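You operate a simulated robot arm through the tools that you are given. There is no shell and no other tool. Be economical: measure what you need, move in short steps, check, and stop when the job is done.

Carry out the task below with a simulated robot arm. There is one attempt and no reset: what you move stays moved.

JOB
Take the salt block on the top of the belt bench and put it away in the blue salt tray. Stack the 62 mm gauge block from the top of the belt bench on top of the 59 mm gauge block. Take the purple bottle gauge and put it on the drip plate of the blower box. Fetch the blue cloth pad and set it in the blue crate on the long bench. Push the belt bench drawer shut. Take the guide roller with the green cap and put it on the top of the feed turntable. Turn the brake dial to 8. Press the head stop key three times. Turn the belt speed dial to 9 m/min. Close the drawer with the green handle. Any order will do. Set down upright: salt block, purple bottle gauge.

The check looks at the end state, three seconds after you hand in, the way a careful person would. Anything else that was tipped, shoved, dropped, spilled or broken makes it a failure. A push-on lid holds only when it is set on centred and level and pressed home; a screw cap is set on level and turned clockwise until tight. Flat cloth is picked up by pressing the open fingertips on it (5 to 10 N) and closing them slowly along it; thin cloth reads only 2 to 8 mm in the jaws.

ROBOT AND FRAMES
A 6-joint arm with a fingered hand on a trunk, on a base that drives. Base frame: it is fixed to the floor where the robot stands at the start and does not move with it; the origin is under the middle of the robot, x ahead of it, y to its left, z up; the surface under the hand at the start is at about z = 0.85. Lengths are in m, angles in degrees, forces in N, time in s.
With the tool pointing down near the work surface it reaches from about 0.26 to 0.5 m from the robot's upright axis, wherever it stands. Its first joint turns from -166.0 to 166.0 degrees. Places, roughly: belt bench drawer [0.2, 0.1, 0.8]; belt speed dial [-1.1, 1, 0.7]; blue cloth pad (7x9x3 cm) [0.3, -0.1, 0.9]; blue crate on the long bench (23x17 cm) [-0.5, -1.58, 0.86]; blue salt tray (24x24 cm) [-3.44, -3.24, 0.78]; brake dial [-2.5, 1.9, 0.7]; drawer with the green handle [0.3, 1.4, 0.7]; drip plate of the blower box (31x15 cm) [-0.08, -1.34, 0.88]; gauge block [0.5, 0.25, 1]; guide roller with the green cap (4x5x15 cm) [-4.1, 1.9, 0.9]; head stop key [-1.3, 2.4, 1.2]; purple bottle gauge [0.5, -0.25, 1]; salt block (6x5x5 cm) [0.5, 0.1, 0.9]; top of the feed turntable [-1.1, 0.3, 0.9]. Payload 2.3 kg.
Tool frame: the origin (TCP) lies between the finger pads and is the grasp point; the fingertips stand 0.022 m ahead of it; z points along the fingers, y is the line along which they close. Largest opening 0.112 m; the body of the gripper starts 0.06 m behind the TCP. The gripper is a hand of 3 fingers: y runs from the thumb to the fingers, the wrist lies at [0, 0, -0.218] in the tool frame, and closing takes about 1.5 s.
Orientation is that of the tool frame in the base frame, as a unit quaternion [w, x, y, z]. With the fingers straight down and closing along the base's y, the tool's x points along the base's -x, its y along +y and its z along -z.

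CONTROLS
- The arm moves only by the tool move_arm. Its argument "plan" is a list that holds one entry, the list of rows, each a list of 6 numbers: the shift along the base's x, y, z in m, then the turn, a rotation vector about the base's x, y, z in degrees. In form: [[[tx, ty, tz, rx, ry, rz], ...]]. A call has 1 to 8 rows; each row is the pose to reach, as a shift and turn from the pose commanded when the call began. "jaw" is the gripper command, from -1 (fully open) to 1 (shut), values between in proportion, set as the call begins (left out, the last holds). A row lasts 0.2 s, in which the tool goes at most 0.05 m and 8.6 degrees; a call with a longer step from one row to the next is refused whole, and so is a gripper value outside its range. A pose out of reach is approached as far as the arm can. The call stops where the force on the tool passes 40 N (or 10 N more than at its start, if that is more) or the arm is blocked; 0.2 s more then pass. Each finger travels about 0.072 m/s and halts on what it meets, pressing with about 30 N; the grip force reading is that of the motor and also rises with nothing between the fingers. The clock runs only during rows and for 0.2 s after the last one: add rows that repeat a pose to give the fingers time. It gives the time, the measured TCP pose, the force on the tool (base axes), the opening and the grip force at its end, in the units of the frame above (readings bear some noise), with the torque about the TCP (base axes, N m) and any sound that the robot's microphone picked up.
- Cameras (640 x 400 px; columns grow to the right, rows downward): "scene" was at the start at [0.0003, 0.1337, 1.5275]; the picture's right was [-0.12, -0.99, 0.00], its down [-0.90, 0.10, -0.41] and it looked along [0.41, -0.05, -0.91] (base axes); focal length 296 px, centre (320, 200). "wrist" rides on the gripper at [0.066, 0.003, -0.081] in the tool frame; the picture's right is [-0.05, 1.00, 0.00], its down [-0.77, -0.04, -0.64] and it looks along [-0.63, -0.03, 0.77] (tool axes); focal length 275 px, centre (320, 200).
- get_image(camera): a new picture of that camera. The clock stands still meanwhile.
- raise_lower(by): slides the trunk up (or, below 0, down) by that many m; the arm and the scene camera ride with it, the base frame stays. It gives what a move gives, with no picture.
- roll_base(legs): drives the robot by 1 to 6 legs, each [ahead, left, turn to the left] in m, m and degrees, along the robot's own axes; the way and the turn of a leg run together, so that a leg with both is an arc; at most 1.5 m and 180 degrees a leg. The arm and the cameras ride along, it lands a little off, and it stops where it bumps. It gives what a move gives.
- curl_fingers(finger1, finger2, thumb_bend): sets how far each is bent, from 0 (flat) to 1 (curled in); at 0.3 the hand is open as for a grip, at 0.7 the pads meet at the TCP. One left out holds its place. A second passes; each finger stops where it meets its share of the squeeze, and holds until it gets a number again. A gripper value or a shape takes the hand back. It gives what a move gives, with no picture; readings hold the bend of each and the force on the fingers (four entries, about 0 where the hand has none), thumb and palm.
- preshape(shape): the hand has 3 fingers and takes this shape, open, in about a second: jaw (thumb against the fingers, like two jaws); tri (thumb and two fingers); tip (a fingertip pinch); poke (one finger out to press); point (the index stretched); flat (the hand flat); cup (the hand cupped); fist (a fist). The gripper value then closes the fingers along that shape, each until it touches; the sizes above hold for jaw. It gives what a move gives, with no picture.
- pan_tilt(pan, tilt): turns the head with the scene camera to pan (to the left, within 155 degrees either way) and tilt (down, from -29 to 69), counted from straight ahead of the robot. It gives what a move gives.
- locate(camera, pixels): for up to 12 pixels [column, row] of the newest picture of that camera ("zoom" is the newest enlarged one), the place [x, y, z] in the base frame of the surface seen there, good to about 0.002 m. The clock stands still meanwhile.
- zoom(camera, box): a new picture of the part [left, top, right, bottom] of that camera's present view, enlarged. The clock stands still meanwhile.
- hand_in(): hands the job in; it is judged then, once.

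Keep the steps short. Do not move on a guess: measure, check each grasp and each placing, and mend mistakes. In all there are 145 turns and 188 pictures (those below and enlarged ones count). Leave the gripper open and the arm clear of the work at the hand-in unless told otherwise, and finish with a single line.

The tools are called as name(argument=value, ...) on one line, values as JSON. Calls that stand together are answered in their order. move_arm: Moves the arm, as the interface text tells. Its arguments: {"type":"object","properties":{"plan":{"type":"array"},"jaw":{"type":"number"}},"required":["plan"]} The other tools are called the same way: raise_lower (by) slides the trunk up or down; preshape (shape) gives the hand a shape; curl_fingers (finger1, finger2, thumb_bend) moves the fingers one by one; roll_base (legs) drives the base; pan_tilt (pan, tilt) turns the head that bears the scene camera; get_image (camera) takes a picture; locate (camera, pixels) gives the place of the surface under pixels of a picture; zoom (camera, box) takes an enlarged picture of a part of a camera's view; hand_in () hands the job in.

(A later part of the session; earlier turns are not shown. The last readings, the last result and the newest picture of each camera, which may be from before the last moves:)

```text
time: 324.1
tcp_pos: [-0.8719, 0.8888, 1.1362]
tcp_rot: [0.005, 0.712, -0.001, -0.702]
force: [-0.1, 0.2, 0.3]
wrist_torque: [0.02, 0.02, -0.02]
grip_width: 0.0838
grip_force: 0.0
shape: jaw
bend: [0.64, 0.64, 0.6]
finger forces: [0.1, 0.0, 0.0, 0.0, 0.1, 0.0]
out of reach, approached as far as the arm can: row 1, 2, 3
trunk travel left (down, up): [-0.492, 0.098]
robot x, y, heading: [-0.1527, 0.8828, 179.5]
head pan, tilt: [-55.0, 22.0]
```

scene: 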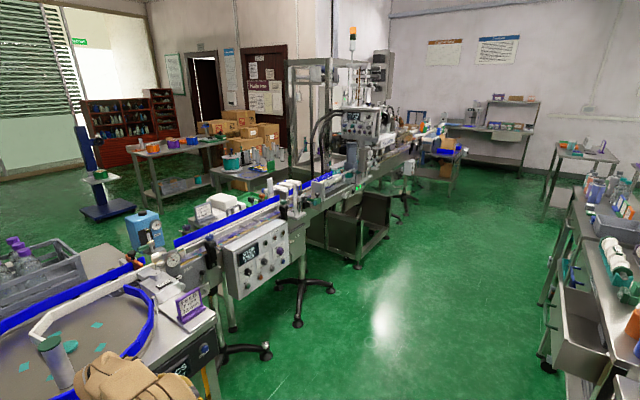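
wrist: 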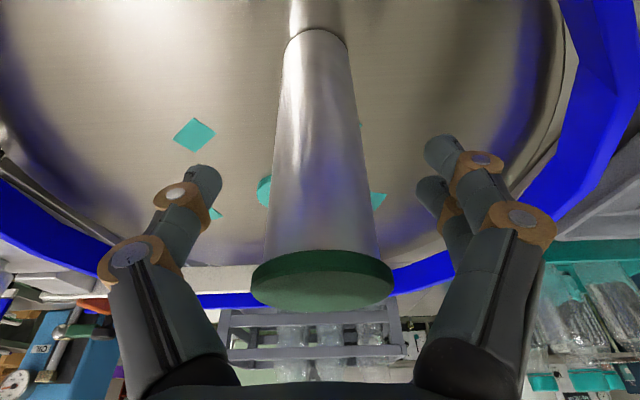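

Tool is horizontal (d≈0.72). Lower the trunk to dial height and look.

raise_lower(by=-0.4)

pan_tilt(pan=-8, tilt=22)

get_image(camera="scene")

get_image(camera="wrist")

```text
time: 327.9
tcp_pos: [-0.8729, 0.8881, 0.7376]
tcp_rot: [0.006, 0.713, -0.001, -0.701]
force: [0.5, -0.2, 0.1]
wrist_torque: [0.01, 0.01, 0.02]
grip_width: 0.0838
grip_force: 0.1
shape: jaw
bend: [0.64, 0.64, 0.6]
finger forces: [0.0, 0.0, 0.0, 0.1, 0.0, 0.0]
trunk travel left (down, up): [-0.092, 0.498]
robot x, y, heading: [-0.1545, 0.8767, 179.2]
head pan, tilt: [-55.0, 22.0]
```

```text
time: 329.0
tcp_pos: [-0.8724, 0.8894, 0.7366]
tcp_rot: [0.005, 0.713, -0.001, -0.701]
force: [-0.1, 0.4, 0.3]
wrist_torque: [-0.02, -0.02, -0.02]
grip_width: 0.0838
grip_force: 0.1
shape: jaw
bend: [0.64, 0.64, 0.6]
finger forces: [0.1, 0.0, 0.0, 0.0, 0.1, 0.1]
trunk travel left (down, up): [-0.092, 0.498]
robot x, y, heading: [-0.1546, 0.8813, 179.2]
head pan, tilt: [-8.0, 22.0]
```

```text
79 pictures are left
```

scene: 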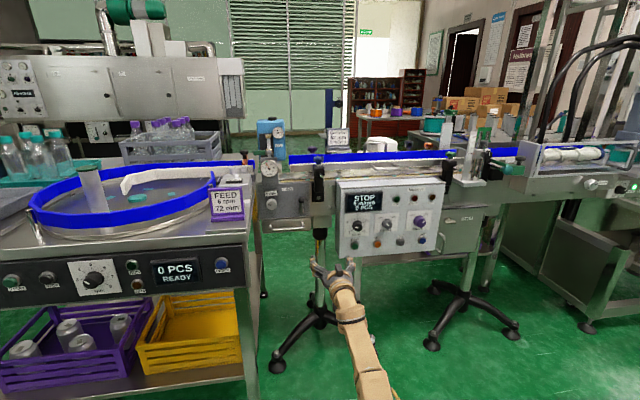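

```text
78 pictures are left
```

wrist: 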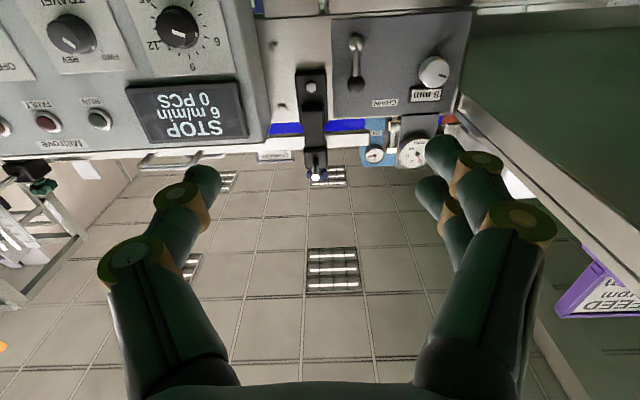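

Zoom the dial in the scene view and measure.

zoom(camera="scene", box=[335, 178, 395, 254])

locate(camera="scene", pixels=[[359, 225], [359, 223], [355, 237], [372, 215], [390, 222], [421, 221], [345, 185], [440, 185], [400, 205], [375, 242]])

zoom(camera="wrist", box=[120, 0, 260, 90])

locate(camera="wrist", pixels=[[178, 27], [165, 25], [190, 35], [178, 10], [200, 60], [160, 60], [70, 33]])

```text
5.26 times, centred on (365, 216) of scene
```

zoom: 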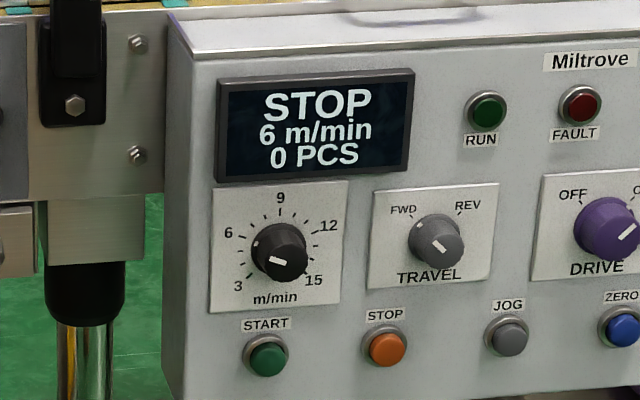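

```text
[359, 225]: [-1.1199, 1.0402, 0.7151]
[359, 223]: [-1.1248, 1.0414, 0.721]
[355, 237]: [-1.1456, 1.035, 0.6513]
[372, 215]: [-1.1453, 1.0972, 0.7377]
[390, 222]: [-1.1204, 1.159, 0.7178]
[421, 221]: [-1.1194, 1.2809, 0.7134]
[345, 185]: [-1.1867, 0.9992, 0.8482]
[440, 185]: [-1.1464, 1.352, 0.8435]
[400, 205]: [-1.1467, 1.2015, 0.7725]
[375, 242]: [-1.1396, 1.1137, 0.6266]
```

```text
4.44 times, centred on (190, 45) of wrist
```

zoom: 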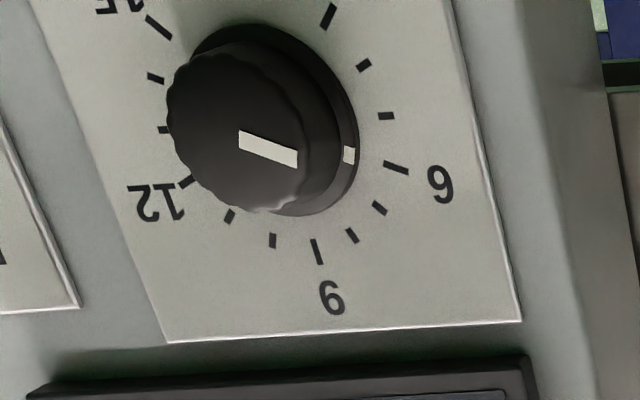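

```text
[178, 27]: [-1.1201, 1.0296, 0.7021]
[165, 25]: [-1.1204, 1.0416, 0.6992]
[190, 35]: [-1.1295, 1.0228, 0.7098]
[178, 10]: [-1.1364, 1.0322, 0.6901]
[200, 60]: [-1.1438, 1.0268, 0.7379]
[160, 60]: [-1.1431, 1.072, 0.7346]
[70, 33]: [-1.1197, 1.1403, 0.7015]
```

Dial points at 6; 9 is at the top, i.e. +67.5° clockwise. Get an exact centre and line up the hand with base and trunk.

locate(camera="scene", pixels=[[357.8, 227], [353.5, 226], [362, 226], [357.5, 222], [358, 231], [356, 218]])

roll_base(legs=[[0.13, -0.155, 0.8]])

raise_lower(by=-0.031)

get_image(camera="wrist")

```text
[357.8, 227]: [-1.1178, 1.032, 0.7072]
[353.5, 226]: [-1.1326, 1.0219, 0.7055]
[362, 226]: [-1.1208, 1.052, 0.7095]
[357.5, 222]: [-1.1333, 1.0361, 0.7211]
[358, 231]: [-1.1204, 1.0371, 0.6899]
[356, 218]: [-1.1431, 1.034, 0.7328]
```

```text
time: 330.6
tcp_pos: [-1.0018, 1.035, 0.7366]
tcp_rot: [0.01, 0.713, 0.004, -0.701]
force: [-0.2, 0.0, 0.5]
wrist_torque: [0.02, 0.0, 0.02]
grip_width: 0.0838
grip_force: 0.0
shape: jaw
bend: [0.64, 0.64, 0.6]
finger forces: [0.1, 0.1, 0.1, 0.0, 0.0, 0.0]
trunk travel left (down, up): [-0.092, 0.498]
robot x, y, heading: [-0.2816, 1.0348, -180.0]
head pan, tilt: [-8.0, 22.0]
```

```text
time: 331.4
tcp_pos: [-1.0014, 1.0352, 0.7059]
tcp_rot: [0.01, 0.713, 0.004, -0.702]
force: [0.4, 0.9, 0.0]
wrist_torque: [0.01, -0.03, -0.01]
grip_width: 0.0837
grip_force: 0.2
shape: jaw
bend: [0.64, 0.64, 0.6]
finger forces: [0.0, 0.0, 0.0, 0.1, 0.1, 0.0]
trunk travel left (down, up): [-0.061, 0.529]
robot x, y, heading: [-0.2819, 1.0316, -180.1]
head pan, tilt: [-8.0, 22.0]
```

```text
75 pictures are left
```

wrist: 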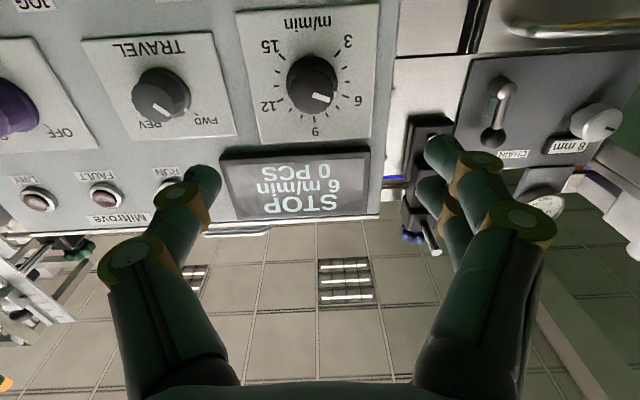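

locate(camera="wrist", pixels=[[313, 82], [296, 80], [330, 80], [312, 64], [312, 103], [235, 185], [262, 165]])

```text
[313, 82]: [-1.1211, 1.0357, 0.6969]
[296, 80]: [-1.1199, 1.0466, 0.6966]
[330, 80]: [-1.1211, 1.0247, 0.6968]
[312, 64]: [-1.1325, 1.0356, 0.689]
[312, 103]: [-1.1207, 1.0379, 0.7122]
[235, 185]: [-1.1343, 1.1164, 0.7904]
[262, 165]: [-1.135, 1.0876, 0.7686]
```

Dial centre (1.036, 0.703); hand aligned to within 3 mm. Drive in 0.113 and narrow after.

raise_lower(by=-0.003)

roll_base(legs=[[0.113, 0, 0]])

get_image(camera="wrist")

```text
time: 331.9
tcp_pos: [-1.0005, 1.0348, 0.7028]
tcp_rot: [0.01, 0.713, 0.004, -0.701]
force: [-0.2, -0.1, 0.6]
wrist_torque: [0.0, 0.01, -0.02]
grip_width: 0.0835
grip_force: 0.1
shape: jaw
bend: [0.64, 0.64, 0.6]
finger forces: [0.0, 0.0, 0.1, 0.0, 0.0, 0.1]
trunk travel left (down, up): [-0.058, 0.532]
robot x, y, heading: [-0.2809, 1.0382, -179.8]
head pan, tilt: [-8.0, 22.0]
```

```text
time: 333.1
tcp_pos: [-1.1137, 1.035, 0.7022]
tcp_rot: [0.009, 0.713, 0.004, -0.701]
force: [1.4, 0.6, 0.1]
wrist_torque: [-0.02, 0.01, -0.02]
grip_width: 0.0838
grip_force: 0.0
shape: jaw
bend: [0.64, 0.64, 0.6]
finger forces: [0.1, 0.1, 0.0, 0.0, 0.0, 0.1]
trunk travel left (down, up): [-0.058, 0.532]
robot x, y, heading: [-0.397, 1.0327, -180.0]
head pan, tilt: [-8.0, 22.0]
```

```text
74 pictures are left
```

wrist: 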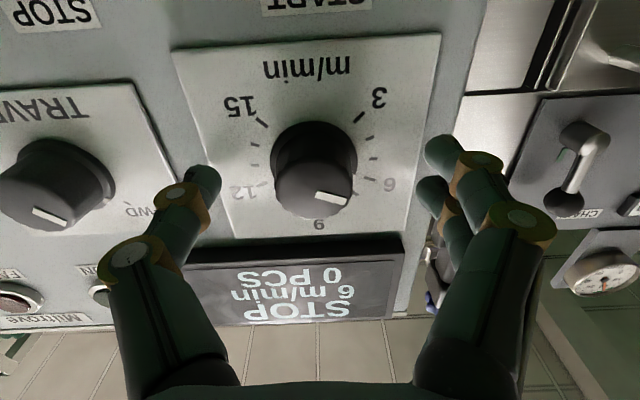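

Fingers flank the dial. Close on it.

move_arm(plan=[[[0, 0, 0, 0, 0, 0], [0, 0, 0, 0, 0, 0], [0, 0, 0, 0, 0, 0], [0, 0, 0, 0, 0, 0], [0, 0, 0, 0, 0, 0]]], jaw=1)

get_image(camera="wrist")

```text
time: 334.3
tcp_pos: [-1.1154, 1.0349, 0.7032]
tcp_rot: [0.01, 0.713, 0.004, -0.701]
force: [-2.2, 0.8, -0.6]
wrist_torque: [0.01, 0.0, 0.04]
grip_width: 0.0246
grip_force: 29.9
shape: jaw
bend: [0.73, 0.73, 0.7]
finger forces: [13.6, 14.1, 0.0, 0.1, 27.0, 0.0]
trunk travel left (down, up): [-0.058, 0.532]
robot x, y, heading: [-0.3951, 1.0376, -180.1]
head pan, tilt: [-8.0, 22.0]
```

```text
73 pictures are left
```

wrist: 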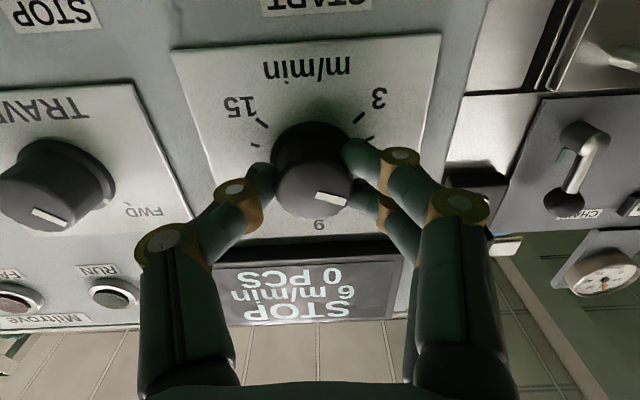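

Gripped. Turn clockwise 33.6° first and check.

move_arm(plan=[[[0, 0, 0, -8.4, 0, 0], [0, 0, 0, -16.8, 0, 0], [0, 0, 0, -25.2, 0, 0], [0, 0, 0, -33.6, 0, 0], [0, 0, 0, -33.6, 0, 0]]])

get_image(camera="wrist")

zoom(camera="scene", box=[300, 150, 440, 260])

```text
time: 335.5
tcp_pos: [-1.1125, 1.0351, 0.7042]
tcp_rot: [0.216, 0.679, -0.2, -0.672]
force: [-5.9, 0.4, 6.1]
wrist_torque: [0.0, 0.1, 0.05]
grip_width: 0.0245
grip_force: 29.9
shape: jaw
bend: [0.73, 0.73, 0.7]
finger forces: [14.1, 16.2, 0.0, 0.0, 26.5, 0.1]
trunk travel left (down, up): [-0.058, 0.532]
robot x, y, heading: [-0.3969, 1.0362, -179.6]
head pan, tilt: [-8.0, 22.0]
```

```text
72 pictures are left
```

wrist: 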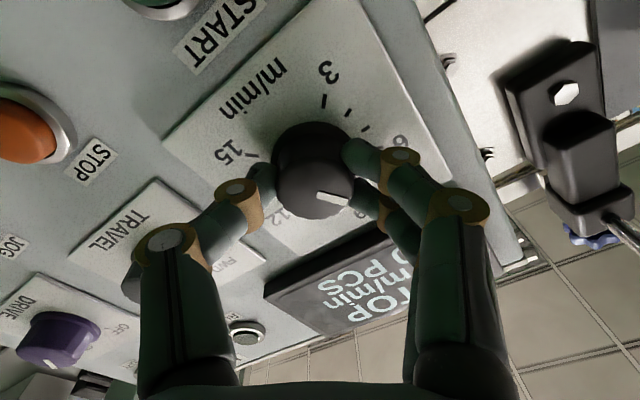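

```text
3.64 times, centred on (370, 205) of scene
```

zoom: 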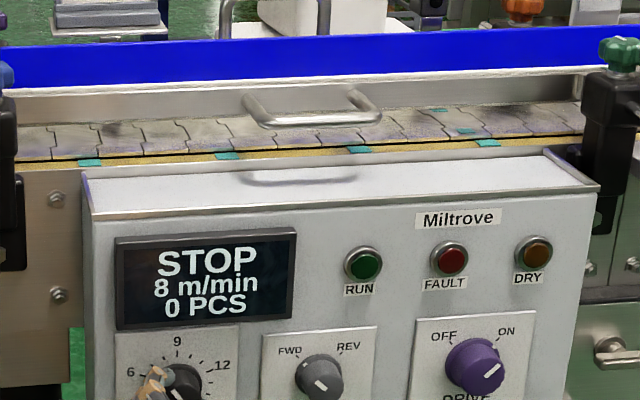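

Display now 8 (≈7.5). Turn the remaining 33.9°.

move_arm(plan=[[[0, 0, 0, -8.4, 0, 0], [0, 0, 0, -16.8, 0, 0], [0, 0, 0, -25.2, 0, 0], [0, 0, 0, -33.6, 0, 0], [0, 0, 0, -33.9, 0, 0]]])

get_image(camera="wrist")

zoom(camera="scene", box=[310, 180, 400, 250])

```text
time: 336.7
tcp_pos: [-1.1132, 1.0354, 0.7049]
tcp_rot: [0.405, 0.587, -0.386, -0.585]
force: [-7.3, 4.3, 9.3]
wrist_torque: [0.01, 0.18, -0.05]
grip_width: 0.0234
grip_force: 29.9
shape: jaw
bend: [0.72, 0.72, 0.7]
finger forces: [15.7, 18.0, 0.1, 0.0, 25.2, 0.0]
trunk travel left (down, up): [-0.058, 0.532]
robot x, y, heading: [-0.391, 1.0313, -180.3]
head pan, tilt: [-8.0, 22.0]
```

```text
70 pictures are left
```

wrist: 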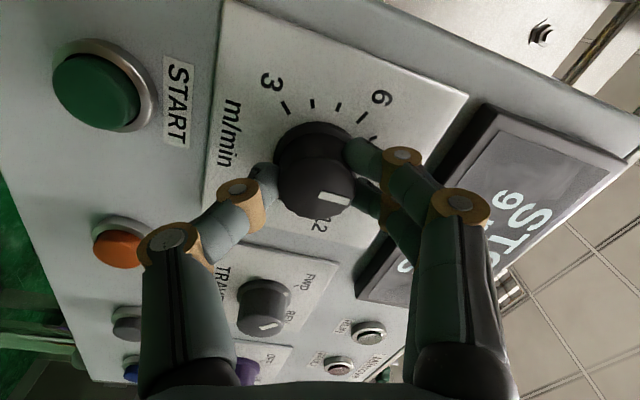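

```text
5.71 times, centred on (355, 215) of scene
```

zoom: 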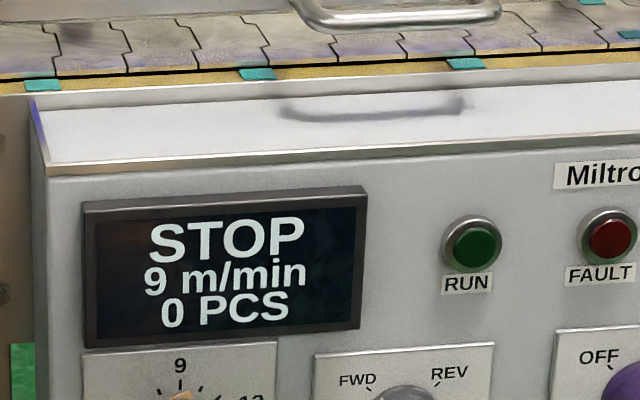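

Reads 9 m/min. Release, back off 0.12 and verify the pointer.

move_arm(plan=[[[0, 0, 0, 0, 0, 0], [0, 0, 0, 0, 0, 0], [0, 0, 0, 0, 0, 0], [0, 0, 0, 0, 0, 0]]], jaw=-0.4)

roll_base(legs=[[-0.2, 0, 0]])

zoom(camera="scene", box=[310, 170, 420, 250])

```text
time: 337.7
tcp_pos: [-1.1148, 1.0353, 0.7039]
tcp_rot: [0.404, 0.587, -0.386, -0.585]
force: [-0.7, 0.0, 1.0]
wrist_torque: [0.0, 0.01, 0.0]
grip_width: 0.0781
grip_force: 0.1
shape: jaw
bend: [0.67, 0.67, 0.64]
finger forces: [0.1, 0.0, 0.0, 0.0, 0.1, 0.0]
trunk travel left (down, up): [-0.058, 0.532]
robot x, y, heading: [-0.3994, 1.0344, -180.2]
head pan, tilt: [-8.0, 22.0]
```

```text
time: 339.3
tcp_pos: [-0.9176, 1.0364, 0.7027]
tcp_rot: [0.404, 0.587, -0.387, -0.585]
force: [-1.1, -0.2, -0.5]
wrist_torque: [-0.01, 0.01, 0.02]
grip_width: 0.078
grip_force: 0.1
shape: jaw
bend: [0.67, 0.67, 0.64]
finger forces: [0.1, 0.0, 0.1, 0.0, 0.0, 0.0]
trunk travel left (down, up): [-0.058, 0.532]
robot x, y, heading: [-0.1972, 1.0342, -180.1]
head pan, tilt: [-8.0, 22.0]
```

```text
5.00 times, centred on (365, 210) of scene
```

zoom: 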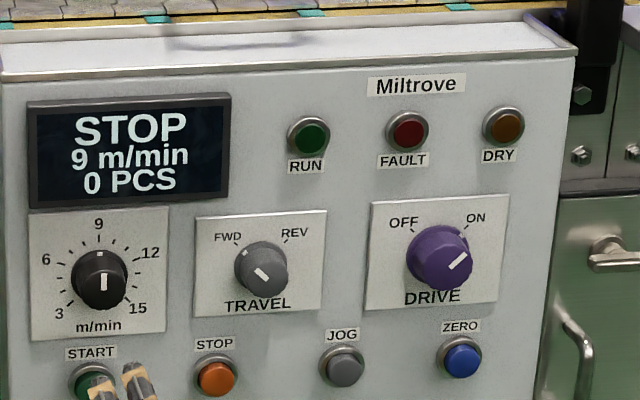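

Pointer at 9. Next the head stop key. Raise the trunk, untwist the hand, try a raised horizontal arm posture with slack, in the free aisle.

raise_lower(by=0.33)

move_arm(plan=[[[0, 0, 0.02, 8.4, 0, 0], [0.01, 0, 0.04, 16.8, 0, 0], [0.02, 0, 0.06, 25.2, 0, 0], [0.03, 0, 0.08, 33.6, 0, 0], [0.045, 0, 0.1, 42, 0, 0], [0.06, 0, 0.12, 50.4, 0, 0], [0.08, 0, 0.14, 58.8, 0, 0], [0.1, 0, 0.16, 67.2, 0, 0]]])

roll_base(legs=[[0, -0.7, 0], [0, -0.55, 0]])

pan_tilt(pan=-10, tilt=10)

get_image(camera="scene")

```text
time: 342.6
tcp_pos: [-0.9177, 1.0371, 1.034]
tcp_rot: [0.404, 0.587, -0.387, -0.585]
force: [0.3, -0.6, -0.2]
wrist_torque: [0.0, -0.02, -0.01]
grip_width: 0.078
grip_force: 0.1
shape: jaw
bend: [0.67, 0.67, 0.64]
finger forces: [0.0, 0.0, 0.0, 0.1, 0.0, 0.1]
trunk travel left (down, up): [-0.388, 0.202]
robot x, y, heading: [-0.1982, 1.0366, -180.0]
head pan, tilt: [-8.0, 22.0]
```

```text
time: 344.4
tcp_pos: [-0.8746, 1.0349, 1.221]
tcp_rot: [0.011, 0.714, 0.002, -0.701]
force: [0.5, 0.0, -0.1]
wrist_torque: [0.04, -0.01, -0.03]
grip_width: 0.0783
grip_force: 0.1
shape: jaw
bend: [0.67, 0.67, 0.64]
finger forces: [0.0, 0.0, 0.0, 0.1, 0.0, 0.1]
out of reach, approached as far as the arm can: row 2, 3, 4, 5, 6, 7, 8
trunk travel left (down, up): [-0.388, 0.202]
robot x, y, heading: [-0.1978, 1.0349, -180.0]
head pan, tilt: [-8.0, 22.0]
```

```text
time: 351.0
tcp_pos: [-0.8799, 2.2756, 1.2205]
tcp_rot: [0.018, 0.713, 0.008, -0.701]
force: [0.9, 0.2, -0.3]
wrist_torque: [-0.02, 0.01, 0.01]
grip_width: 0.0778
grip_force: 0.1
shape: jaw
bend: [0.67, 0.67, 0.64]
finger forces: [0.0, 0.1, 0.0, 0.0, 0.0, 0.0]
trunk travel left (down, up): [-0.388, 0.202]
robot x, y, heading: [-0.2018, 2.2815, -178.8]
head pan, tilt: [-8.0, 22.0]
```

```text
time: 351.7
tcp_pos: [-0.8783, 2.2764, 1.2194]
tcp_rot: [0.017, 0.713, 0.008, -0.701]
force: [-0.1, -0.4, -0.2]
wrist_torque: [-0.01, 0.0, 0.01]
grip_width: 0.078
grip_force: 0.1
shape: jaw
bend: [0.67, 0.67, 0.64]
finger forces: [0.1, 0.0, 0.0, 0.1, 0.0, 0.1]
trunk travel left (down, up): [-0.388, 0.202]
robot x, y, heading: [-0.2017, 2.2838, -179.0]
head pan, tilt: [-10.0, 10.0]
```

```text
67 pictures are left
```

scene: 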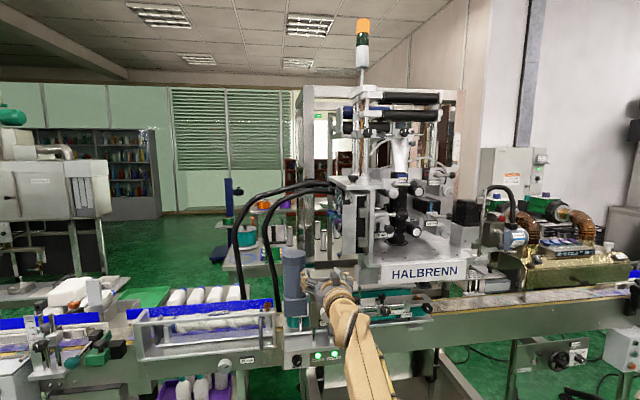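

The key panel faces south (−y). Move back south a little to view it, and measure.

roll_base(legs=[[0, 0.62, -1]])

pan_tilt(pan=-38, tilt=14)

get_image(camera="scene")

zoom(camera="scene", box=[230, 120, 390, 220])

```text
time: 355.2
tcp_pos: [-0.8763, 1.6621, 1.2194]
tcp_rot: [0.009, 0.713, 0.0, -0.701]
force: [0.2, -0.4, 0.0]
wrist_torque: [-0.01, 0.03, -0.02]
grip_width: 0.0784
grip_force: 0.0
shape: jaw
bend: [0.67, 0.67, 0.64]
finger forces: [0.0, 0.1, 0.1, 0.0, 0.0, 0.0]
trunk travel left (down, up): [-0.388, 0.202]
robot x, y, heading: [-0.2, 1.6555, 179.3]
head pan, tilt: [-10.0, 10.0]
```

```text
time: 356.2
tcp_pos: [-0.8759, 1.6618, 1.2204]
tcp_rot: [0.008, 0.713, -0.001, -0.701]
force: [-0.5, 0.0, 0.5]
wrist_torque: [0.02, -0.01, 0.0]
grip_width: 0.0781
grip_force: 0.1
shape: jaw
bend: [0.67, 0.67, 0.64]
finger forces: [0.1, 0.0, 0.1, 0.1, 0.1, 0.0]
trunk travel left (down, up): [-0.388, 0.202]
robot x, y, heading: [-0.2034, 1.6542, 179.6]
head pan, tilt: [-38.0, 14.0]
```

```text
66 pictures are left
```

scene: 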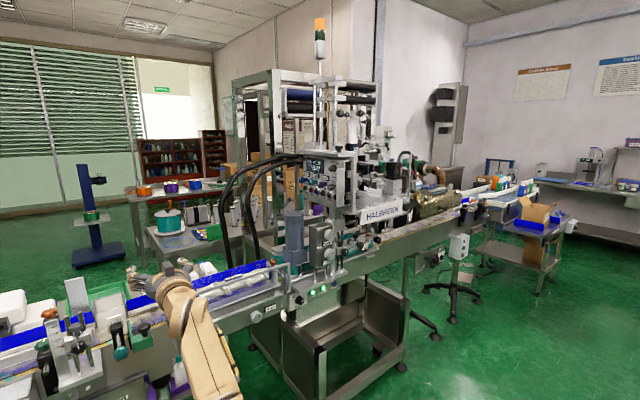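

```text
4.00 times, centred on (310, 170) of scene
```

zoom: 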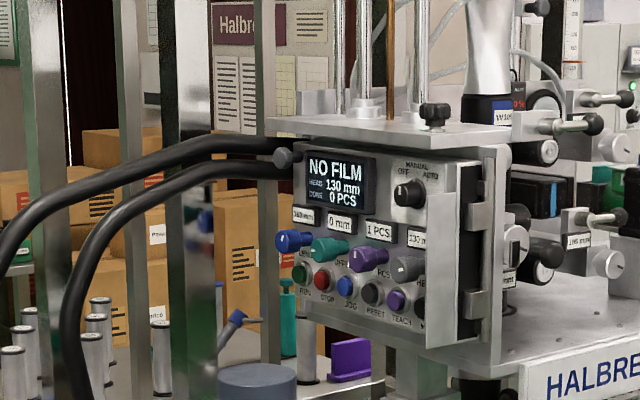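

Head panel: red STOP key at zoom (323,278). Measure it and the surroundings.

locate(camera="zoom", pixels=[[323, 279], [300, 275], [347, 285], [320, 250], [285, 240], [366, 258], [315, 180], [430, 300], [310, 310], [255, 375], [400, 330]])

locate(camera="scene", pixels=[[294, 215], [320, 235], [318, 290], [290, 300], [250, 290], [350, 350], [285, 270], [405, 330], [235, 180], [265, 240]])

zoom(camera="scene", box=[290, 165, 350, 205])

```text
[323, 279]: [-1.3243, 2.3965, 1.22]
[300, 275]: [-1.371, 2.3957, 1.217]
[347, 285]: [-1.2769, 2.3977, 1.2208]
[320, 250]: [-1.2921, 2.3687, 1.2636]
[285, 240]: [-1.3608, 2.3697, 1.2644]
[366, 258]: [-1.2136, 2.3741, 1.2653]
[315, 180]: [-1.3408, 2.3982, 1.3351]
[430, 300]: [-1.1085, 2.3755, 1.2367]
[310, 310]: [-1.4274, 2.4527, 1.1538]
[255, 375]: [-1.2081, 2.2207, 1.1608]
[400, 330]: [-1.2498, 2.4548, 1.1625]
```

```text
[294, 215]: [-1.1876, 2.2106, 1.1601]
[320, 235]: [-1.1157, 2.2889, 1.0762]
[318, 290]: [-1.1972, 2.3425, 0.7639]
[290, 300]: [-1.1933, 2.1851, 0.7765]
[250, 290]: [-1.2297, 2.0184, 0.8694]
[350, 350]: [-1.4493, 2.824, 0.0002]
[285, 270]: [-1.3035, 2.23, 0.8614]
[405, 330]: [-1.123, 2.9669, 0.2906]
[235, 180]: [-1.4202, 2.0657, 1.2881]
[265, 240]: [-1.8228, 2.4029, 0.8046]
```

```text
10.00 times, centred on (320, 185) of scene
```

zoom: 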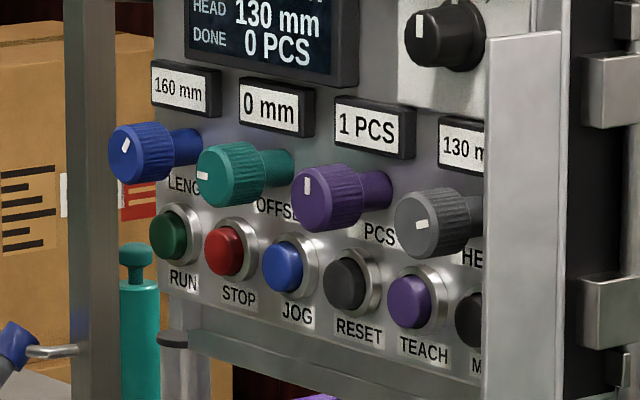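

STOP key face at (−1.324, 2.397, 1.219); knobs above it protrude to y 2.369 (bottom ≈1.249). I'll press with a single finger, tool ~20° below horizontal, heading ~118°. Turn the robot, form the poke hand and pose in free space.

roll_base(legs=[[0, 0, -31]])

preshape(shape="poke")

raise_lower(by=0.19)

get_image(camera="wrist")

```text
time: 358.1
tcp_pos: [-0.7787, 2.0071, 1.219]
tcp_rot: [-0.178, 0.687, -0.191, -0.678]
force: [-0.2, 0.6, 0.5]
wrist_torque: [0.03, -0.04, 0.02]
grip_width: 0.0782
grip_force: 0.1
shape: jaw
bend: [0.67, 0.67, 0.64]
finger forces: [0.0, 0.0, 0.0, 0.0, 0.0, 0.1]
trunk travel left (down, up): [-0.388, 0.202]
robot x, y, heading: [-0.1977, 1.653, 148.9]
head pan, tilt: [-38.0, 14.0]
```

```text
time: 359.0
tcp_pos: [-0.7779, 2.0053, 1.2199]
tcp_rot: [-0.176, 0.687, -0.189, -0.679]
force: [-0.1, 0.3, -0.9]
wrist_torque: [-0.01, 0.01, -0.01]
grip_width: 0.0
grip_force: 0.1
shape: poke
bend: [1.0, 1.0, 0.46]
finger forces: [0.1, 0.0, 0.0, 0.1, 0.1, 0.0]
trunk travel left (down, up): [-0.388, 0.202]
robot x, y, heading: [-0.1988, 1.6566, 148.7]
head pan, tilt: [-38.0, 14.0]
```

```text
time: 361.1
tcp_pos: [-0.7772, 2.0072, 1.4106]
tcp_rot: [-0.178, 0.687, -0.19, -0.679]
force: [0.6, -0.3, 1.1]
wrist_torque: [0.03, -0.03, -0.01]
grip_width: 0.0001
grip_force: 0.1
shape: poke
bend: [1.0, 1.0, 0.46]
finger forces: [0.1, 0.0, 0.0, 0.0, 0.0, 0.0]
trunk travel left (down, up): [-0.578, 0.012]
robot x, y, heading: [-0.2001, 1.6546, 149.0]
head pan, tilt: [-38.0, 14.0]
```

```text
63 pictures are left
```

wrist: 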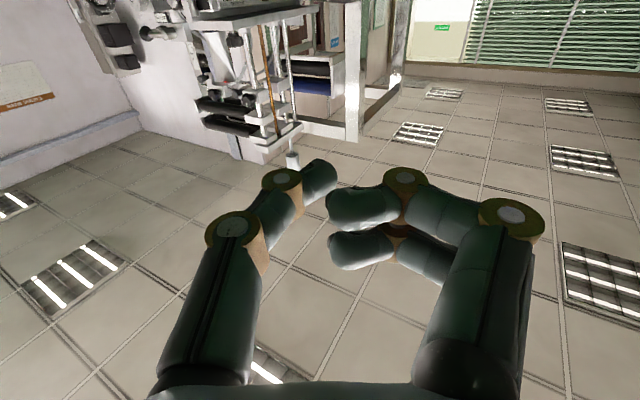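

The poke uses the thumb and sticks out only ~2 cm; knobs may interfere. Try the "point" shape.

preshape(shape="point")

get_image(camera="wrist")

locate(camera="wrist", pixels=[[440, 150], [430, 135], [450, 170], [340, 205], [400, 180]])

```text
time: 362.0
tcp_pos: [-0.7775, 2.0059, 1.4104]
tcp_rot: [-0.177, 0.687, -0.19, -0.678]
force: [-0.3, -0.5, 0.3]
wrist_torque: [0.01, -0.02, -0.02]
grip_width: 0.0
grip_force: 0.0
shape: point
bend: [0.27, 1.0, 0.5]
finger forces: [0.1, 0.0, 0.0, 0.0, 0.0, 0.0]
trunk travel left (down, up): [-0.578, 0.012]
robot x, y, heading: [-0.1999, 1.6551, 148.6]
head pan, tilt: [-38.0, 14.0]
```

```text
62 pictures are left
```

wrist: 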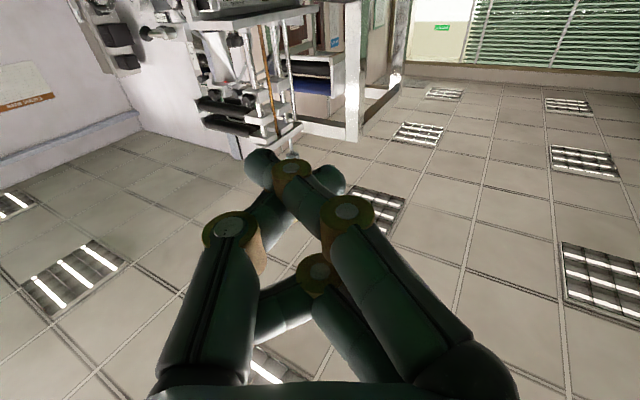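

```text
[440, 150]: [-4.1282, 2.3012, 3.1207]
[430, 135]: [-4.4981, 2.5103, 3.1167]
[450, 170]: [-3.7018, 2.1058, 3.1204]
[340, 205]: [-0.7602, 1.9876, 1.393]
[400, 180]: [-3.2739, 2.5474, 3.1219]
```

locate(camera="wrist", pixels=[[257, 162], [250, 168], [268, 152], [334, 178], [340, 175], [290, 168], [348, 210], [320, 268]])

```text
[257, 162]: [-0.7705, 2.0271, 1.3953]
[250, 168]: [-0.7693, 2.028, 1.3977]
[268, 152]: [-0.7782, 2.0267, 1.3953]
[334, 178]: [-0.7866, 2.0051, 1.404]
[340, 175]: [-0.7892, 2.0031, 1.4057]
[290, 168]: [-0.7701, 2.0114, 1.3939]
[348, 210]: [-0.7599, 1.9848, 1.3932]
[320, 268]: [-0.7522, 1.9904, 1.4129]
```

Neither protrudes well. Make my own: finger1 straight, others curled.

curl_fingers(finger1=0.1, finger2=1.0, thumb_bend=1.0)

get_image(camera="wrist")

```text
time: 363.0
tcp_pos: [-0.7782, 2.0063, 1.4096]
tcp_rot: [-0.177, 0.687, -0.19, -0.678]
force: [0.3, 0.3, 0.4]
wrist_torque: [-0.02, 0.0, 0.01]
grip_width: 0.0478
grip_force: 0.1
shape: fingers
bend: [0.1, 1.0, 0.99]
finger forces: [0.1, 0.1, 0.0, 0.1, 0.0, 0.0]
trunk travel left (down, up): [-0.578, 0.012]
robot x, y, heading: [-0.202, 1.6565, 148.9]
head pan, tilt: [-38.0, 14.0]
```

```text
61 pictures are left
```

wrist: 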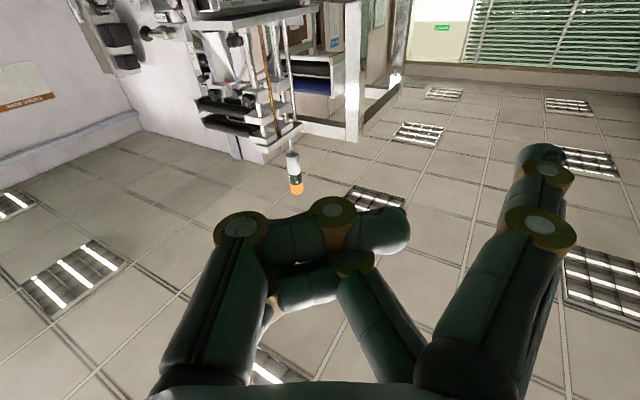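

locate(camera="wrist", pixels=[[530, 152], [540, 148], [522, 160], [547, 165], [385, 230], [405, 215], [335, 210], [245, 225], [345, 260]])

```text
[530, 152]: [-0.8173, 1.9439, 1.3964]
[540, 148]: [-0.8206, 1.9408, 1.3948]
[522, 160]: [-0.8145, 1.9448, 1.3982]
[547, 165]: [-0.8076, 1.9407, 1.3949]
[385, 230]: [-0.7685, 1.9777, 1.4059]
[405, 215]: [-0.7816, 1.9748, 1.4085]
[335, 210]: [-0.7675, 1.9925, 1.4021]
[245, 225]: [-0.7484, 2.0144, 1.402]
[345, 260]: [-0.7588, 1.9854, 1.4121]
```

I'll use "poke" (thumb on the tool axis) with the hand rolled so the curled fingers point down and the tool heads 104°, pitch −15°, so the thumb passes between the knobs. Pose it here in free space first.

preshape(shape="poke")

move_arm(plan=[[[0.008, 0.002, -0.016, 3.8, -6.8, -2.0], [0.016, 0.004, -0.032, 7.6, -13.6, -4.0], [0.025, 0.006, -0.048, 11.4, -20.4, -6.0], [0.033, 0.008, -0.064, 15.2, -27.2, -8.0], [0.041, 0.01, -0.08, 19.0, -34.0, -10.0], [0.049, 0.012, -0.095, 22.8, -40.8, -12.0], [0.057, 0.014, -0.11, 26.4, -47.7, -14.1]]])

move_arm(plan=[[[0.008, 0.002, -0.016, 3.5, -6.4, -1.9], [0.016, 0.004, -0.032, 7.0, -12.7, -3.8], [0.025, 0.006, -0.048, 10.6, -19.1, -5.6], [0.033, 0.008, -0.064, 14.1, -25.4, -7.5], [0.041, 0.01, -0.075, 17.6, -31.8, -9.4], [0.041, 0.01, -0.075, 17.6, -31.8, -9.4]]])

get_image(camera="wrist")

```text
time: 363.9
tcp_pos: [-0.7772, 2.0063, 1.4105]
tcp_rot: [-0.177, 0.687, -0.189, -0.679]
force: [-0.6, 0.3, -0.3]
wrist_torque: [-0.02, 0.01, 0.0]
grip_width: 0.0002
grip_force: 0.1
shape: poke
bend: [1.0, 1.0, 0.46]
finger forces: [0.0, 0.0, 0.0, 0.1, 0.0, 0.0]
trunk travel left (down, up): [-0.578, 0.012]
robot x, y, heading: [-0.1984, 1.6535, 148.5]
head pan, tilt: [-38.0, 14.0]
```

```text
time: 365.5
tcp_pos: [-0.7419, 2.0282, 1.3096]
tcp_rot: [-0.465, 0.815, -0.029, -0.343]
force: [0.1, -0.2, 0.5]
wrist_torque: [0.02, -0.04, -0.01]
grip_width: 0.0
grip_force: 0.0
shape: poke
bend: [1.0, 1.0, 0.46]
finger forces: [0.0, 0.1, 0.1, 0.0, 0.0, 0.0]
out of reach, approached as far as the arm can: row 1, 2, 3, 4, 5, 6, 7
trunk travel left (down, up): [-0.578, 0.012]
robot x, y, heading: [-0.1979, 1.657, 149.0]
head pan, tilt: [-38.0, 14.0]
```

```text
time: 366.9
tcp_pos: [-0.7073, 2.0407, 1.2352]
tcp_rot: [-0.599, 0.793, 0.087, -0.07]
force: [0.1, -0.8, 0.4]
wrist_torque: [0.01, 0.0, -0.02]
grip_width: 0.0
grip_force: 0.1
shape: poke
bend: [1.0, 1.0, 0.46]
finger forces: [0.1, 0.1, 0.0, 0.0, 0.1, 0.0]
out of reach, approached as far as the arm can: row 2, 3, 4, 5, 6
trunk travel left (down, up): [-0.578, 0.012]
robot x, y, heading: [-0.1988, 1.6574, 148.8]
head pan, tilt: [-38.0, 14.0]
```

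```text
60 pictures are left
```

wrist: 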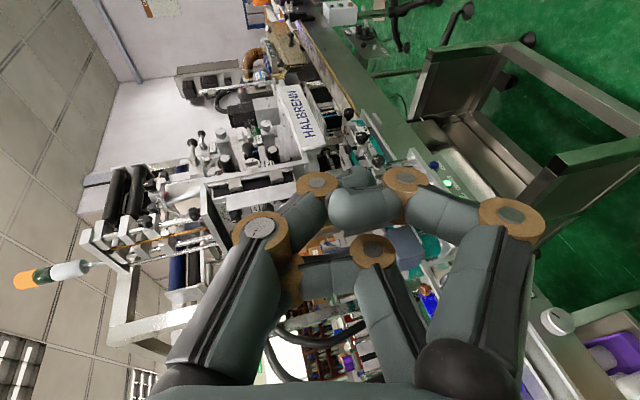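

Orientation is right. Locate the thumb tip relative to the TCP.

zoom(camera="wrist", box=[240, 140, 440, 265])

locate(camera="wrist", pixels=[[355, 172], [345, 176], [365, 178], [335, 190], [360, 205], [330, 200], [395, 205], [315, 182], [405, 178], [350, 250]])

```text
3.20 times, centred on (340, 202) of wrist
```

zoom: 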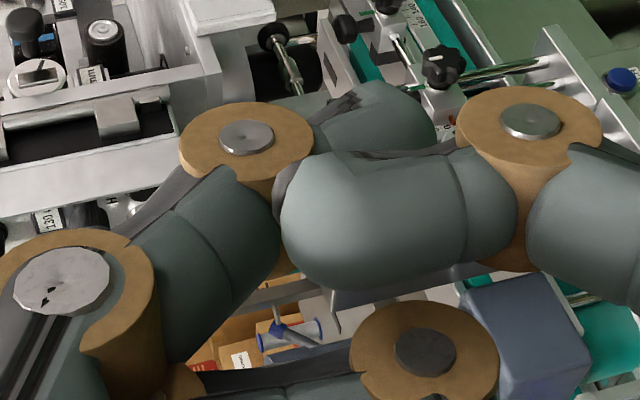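

```text
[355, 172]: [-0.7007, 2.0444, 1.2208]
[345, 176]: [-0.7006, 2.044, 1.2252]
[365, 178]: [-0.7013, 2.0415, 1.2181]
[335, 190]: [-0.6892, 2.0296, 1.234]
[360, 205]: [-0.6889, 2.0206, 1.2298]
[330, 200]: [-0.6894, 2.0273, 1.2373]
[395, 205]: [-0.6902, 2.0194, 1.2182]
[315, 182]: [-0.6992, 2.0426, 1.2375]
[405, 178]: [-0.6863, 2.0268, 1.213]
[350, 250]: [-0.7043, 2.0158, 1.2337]
```

Thumb folds across in this shape. Set the digits individually: fingers curled, thumb at 0.62 so its tip points ahead.

curl_fingers(finger1=1.0, finger2=1.0, thumb_bend=0.3)

curl_fingers(thumb_bend=0.6)

zoom(camera="wrist", box=[160, 100, 480, 300])

```text
time: 367.9
tcp_pos: [-0.7071, 2.042, 1.2357]
tcp_rot: [-0.598, 0.793, 0.086, -0.071]
force: [0.3, -0.7, -0.4]
wrist_torque: [-0.02, 0.0, -0.02]
grip_width: 0.0428
grip_force: 0.1
shape: fingers
bend: [1.0, 0.95, 0.3]
finger forces: [0.0, 0.1, 0.0, 0.1, 0.0, 0.0]
trunk travel left (down, up): [-0.578, 0.012]
robot x, y, heading: [-0.1997, 1.655, 148.5]
head pan, tilt: [-38.0, 14.0]
```

```text
time: 368.9
tcp_pos: [-0.7069, 2.0411, 1.2345]
tcp_rot: [-0.598, 0.794, 0.086, -0.071]
force: [-0.7, -0.4, 0.2]
wrist_torque: [0.0, 0.01, 0.02]
grip_width: 0.0304
grip_force: 0.1
shape: fingers
bend: [1.0, 0.98, 0.6]
finger forces: [0.0, 0.1, 0.0, 0.0, 0.0, 0.1]
trunk travel left (down, up): [-0.578, 0.012]
robot x, y, heading: [-0.2022, 1.6564, 148.6]
head pan, tilt: [-38.0, 14.0]
```

```text
2.00 times, centred on (320, 200) of wrist
```

zoom: 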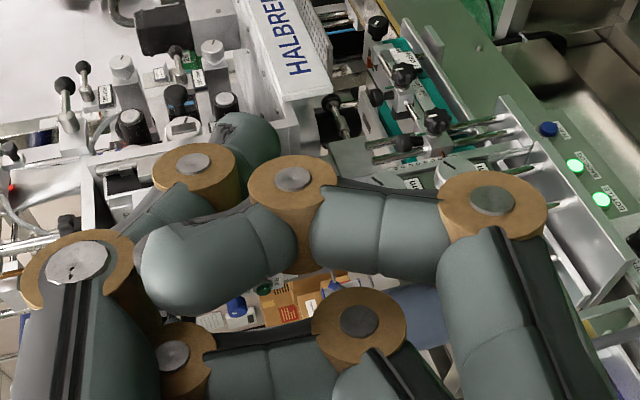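

locate(camera="zoom", pixels=[[262, 130], [275, 140], [245, 120], [250, 150], [290, 175], [195, 160], [350, 200], [490, 195], [420, 200], [358, 315]])

```text
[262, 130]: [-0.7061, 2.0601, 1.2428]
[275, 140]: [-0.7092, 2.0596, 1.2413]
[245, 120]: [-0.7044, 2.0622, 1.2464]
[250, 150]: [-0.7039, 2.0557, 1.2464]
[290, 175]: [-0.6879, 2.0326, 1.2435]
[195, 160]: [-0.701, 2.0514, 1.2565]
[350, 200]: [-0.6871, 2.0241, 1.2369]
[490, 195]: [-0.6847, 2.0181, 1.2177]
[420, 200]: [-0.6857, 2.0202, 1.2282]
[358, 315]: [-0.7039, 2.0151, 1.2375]
```

Thumb tip now sticks ~2.8 cm ahead of the curled fingers, tip ≈ TCP+(−0.006, 0.022, 0.008). Drive in two steps to a stand-off in front of STOP.

roll_base(legs=[[0.53, 0.07, 0]])

get_image(camera="wrist")

get_image(camera="scene")

```text
time: 371.9
tcp_pos: [-1.191, 2.2577, 1.2361]
tcp_rot: [-0.599, 0.793, 0.083, -0.069]
force: [-0.6, -0.1, -0.1]
wrist_torque: [0.0, -0.01, -0.01]
grip_width: 0.0308
grip_force: 0.0
shape: fingers
bend: [1.0, 0.98, 0.6]
finger forces: [0.1, 0.0, 0.0, 0.0, 0.0, 0.0]
trunk travel left (down, up): [-0.578, 0.012]
robot x, y, heading: [-0.6869, 1.8662, 148.7]
head pan, tilt: [-38.0, 14.0]
```

```text
57 pictures are left
```

wrist: 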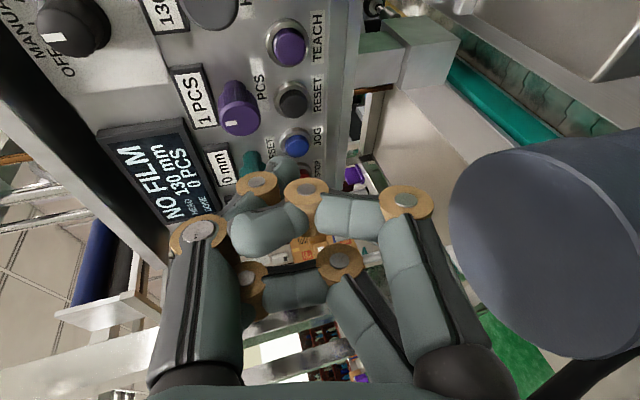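

```text
56 pictures are left
```

scene: 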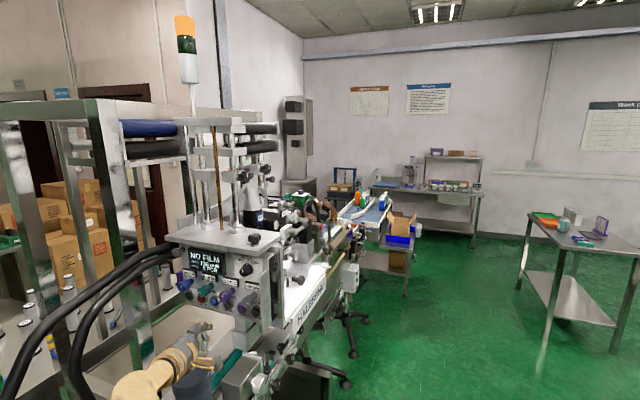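

Approach 0.10 m more and compare thumb tip with STOP in the wrist view.

roll_base(legs=[[0.115, 0.008, 0]])

zoom(camera="scene", box=[150, 235, 280, 355])

get_image(camera="wrist")

```text
time: 373.1
tcp_pos: [-1.2923, 2.3092, 1.2353]
tcp_rot: [-0.599, 0.794, 0.085, -0.069]
force: [0.9, -0.3, -0.2]
wrist_torque: [0.0, -0.01, 0.02]
grip_width: 0.0301
grip_force: 0.1
shape: fingers
bend: [1.0, 0.98, 0.6]
finger forces: [0.0, 0.0, 0.0, 0.0, 0.0, 0.1]
trunk travel left (down, up): [-0.578, 0.012]
robot x, y, heading: [-0.7835, 1.9224, 148.4]
head pan, tilt: [-38.0, 14.0]
```

```text
3.33 times, centred on (215, 295) of scene
```

zoom: 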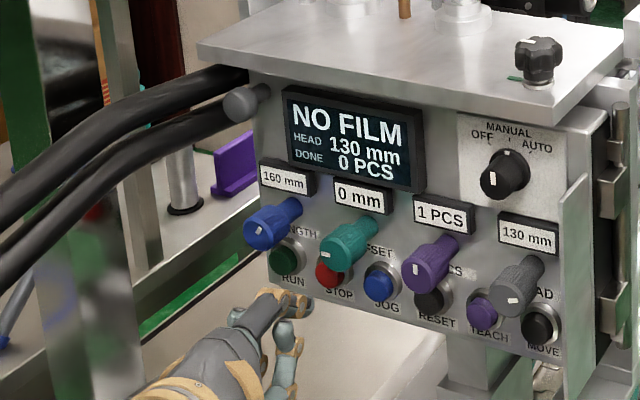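

```text
54 pictures are left
```

wrist: 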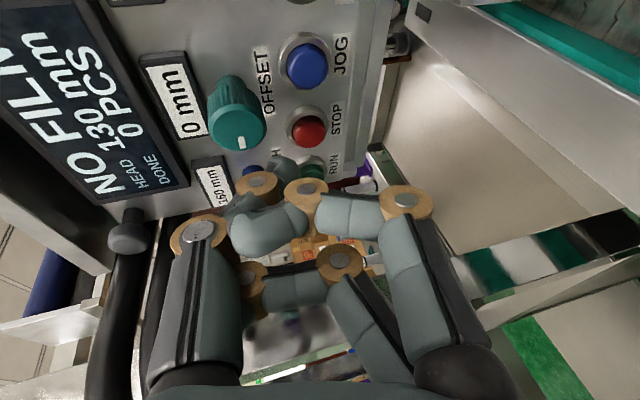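

locate(camera="wrist", pixels=[[308, 131], [300, 125], [318, 138], [287, 165], [280, 160], [292, 172], [235, 120], [305, 62], [313, 165]])

locate(camera="zoom", pixels=[[326, 275], [320, 250], [270, 295], [280, 290], [345, 240]])

```text
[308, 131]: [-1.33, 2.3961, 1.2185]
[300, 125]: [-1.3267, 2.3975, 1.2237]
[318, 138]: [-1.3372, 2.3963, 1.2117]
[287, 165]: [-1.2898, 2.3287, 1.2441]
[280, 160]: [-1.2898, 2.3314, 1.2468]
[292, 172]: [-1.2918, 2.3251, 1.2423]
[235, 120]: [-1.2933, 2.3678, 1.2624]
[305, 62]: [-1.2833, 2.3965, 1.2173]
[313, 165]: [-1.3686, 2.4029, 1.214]
```

```text
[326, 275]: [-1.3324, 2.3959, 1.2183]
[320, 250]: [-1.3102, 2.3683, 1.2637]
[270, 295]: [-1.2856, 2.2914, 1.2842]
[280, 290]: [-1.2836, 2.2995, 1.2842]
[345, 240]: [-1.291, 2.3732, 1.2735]
```

STOP centre ≈(−1.328, 2.396, 1.2185); thumb tip centre ≈(−1.298, 2.331, 1.246). Shift sideways/down first with the arm.

move_arm(plan=[[[-0.009, 0, -0.008, 0, 0, 0], [-0.017, 0, -0.015, 0, 0, 0], [-0.017, 0, -0.015, 0, 0, 0]]])

```text
time: 373.9
tcp_pos: [-1.2988, 2.3043, 1.2221]
tcp_rot: [-0.599, 0.793, 0.086, -0.07]
force: [1.1, -0.9, 0.0]
wrist_torque: [0.01, -0.03, 0.0]
grip_width: 0.0305
grip_force: 0.1
shape: fingers
bend: [1.0, 0.98, 0.6]
finger forces: [0.0, 0.0, 0.0, 0.0, 0.0, 0.0]
out of reach, approached as far as the arm can: row 1, 2, 3
trunk travel left (down, up): [-0.578, 0.012]
robot x, y, heading: [-0.7888, 1.9204, 148.9]
head pan, tilt: [-38.0, 14.0]
```

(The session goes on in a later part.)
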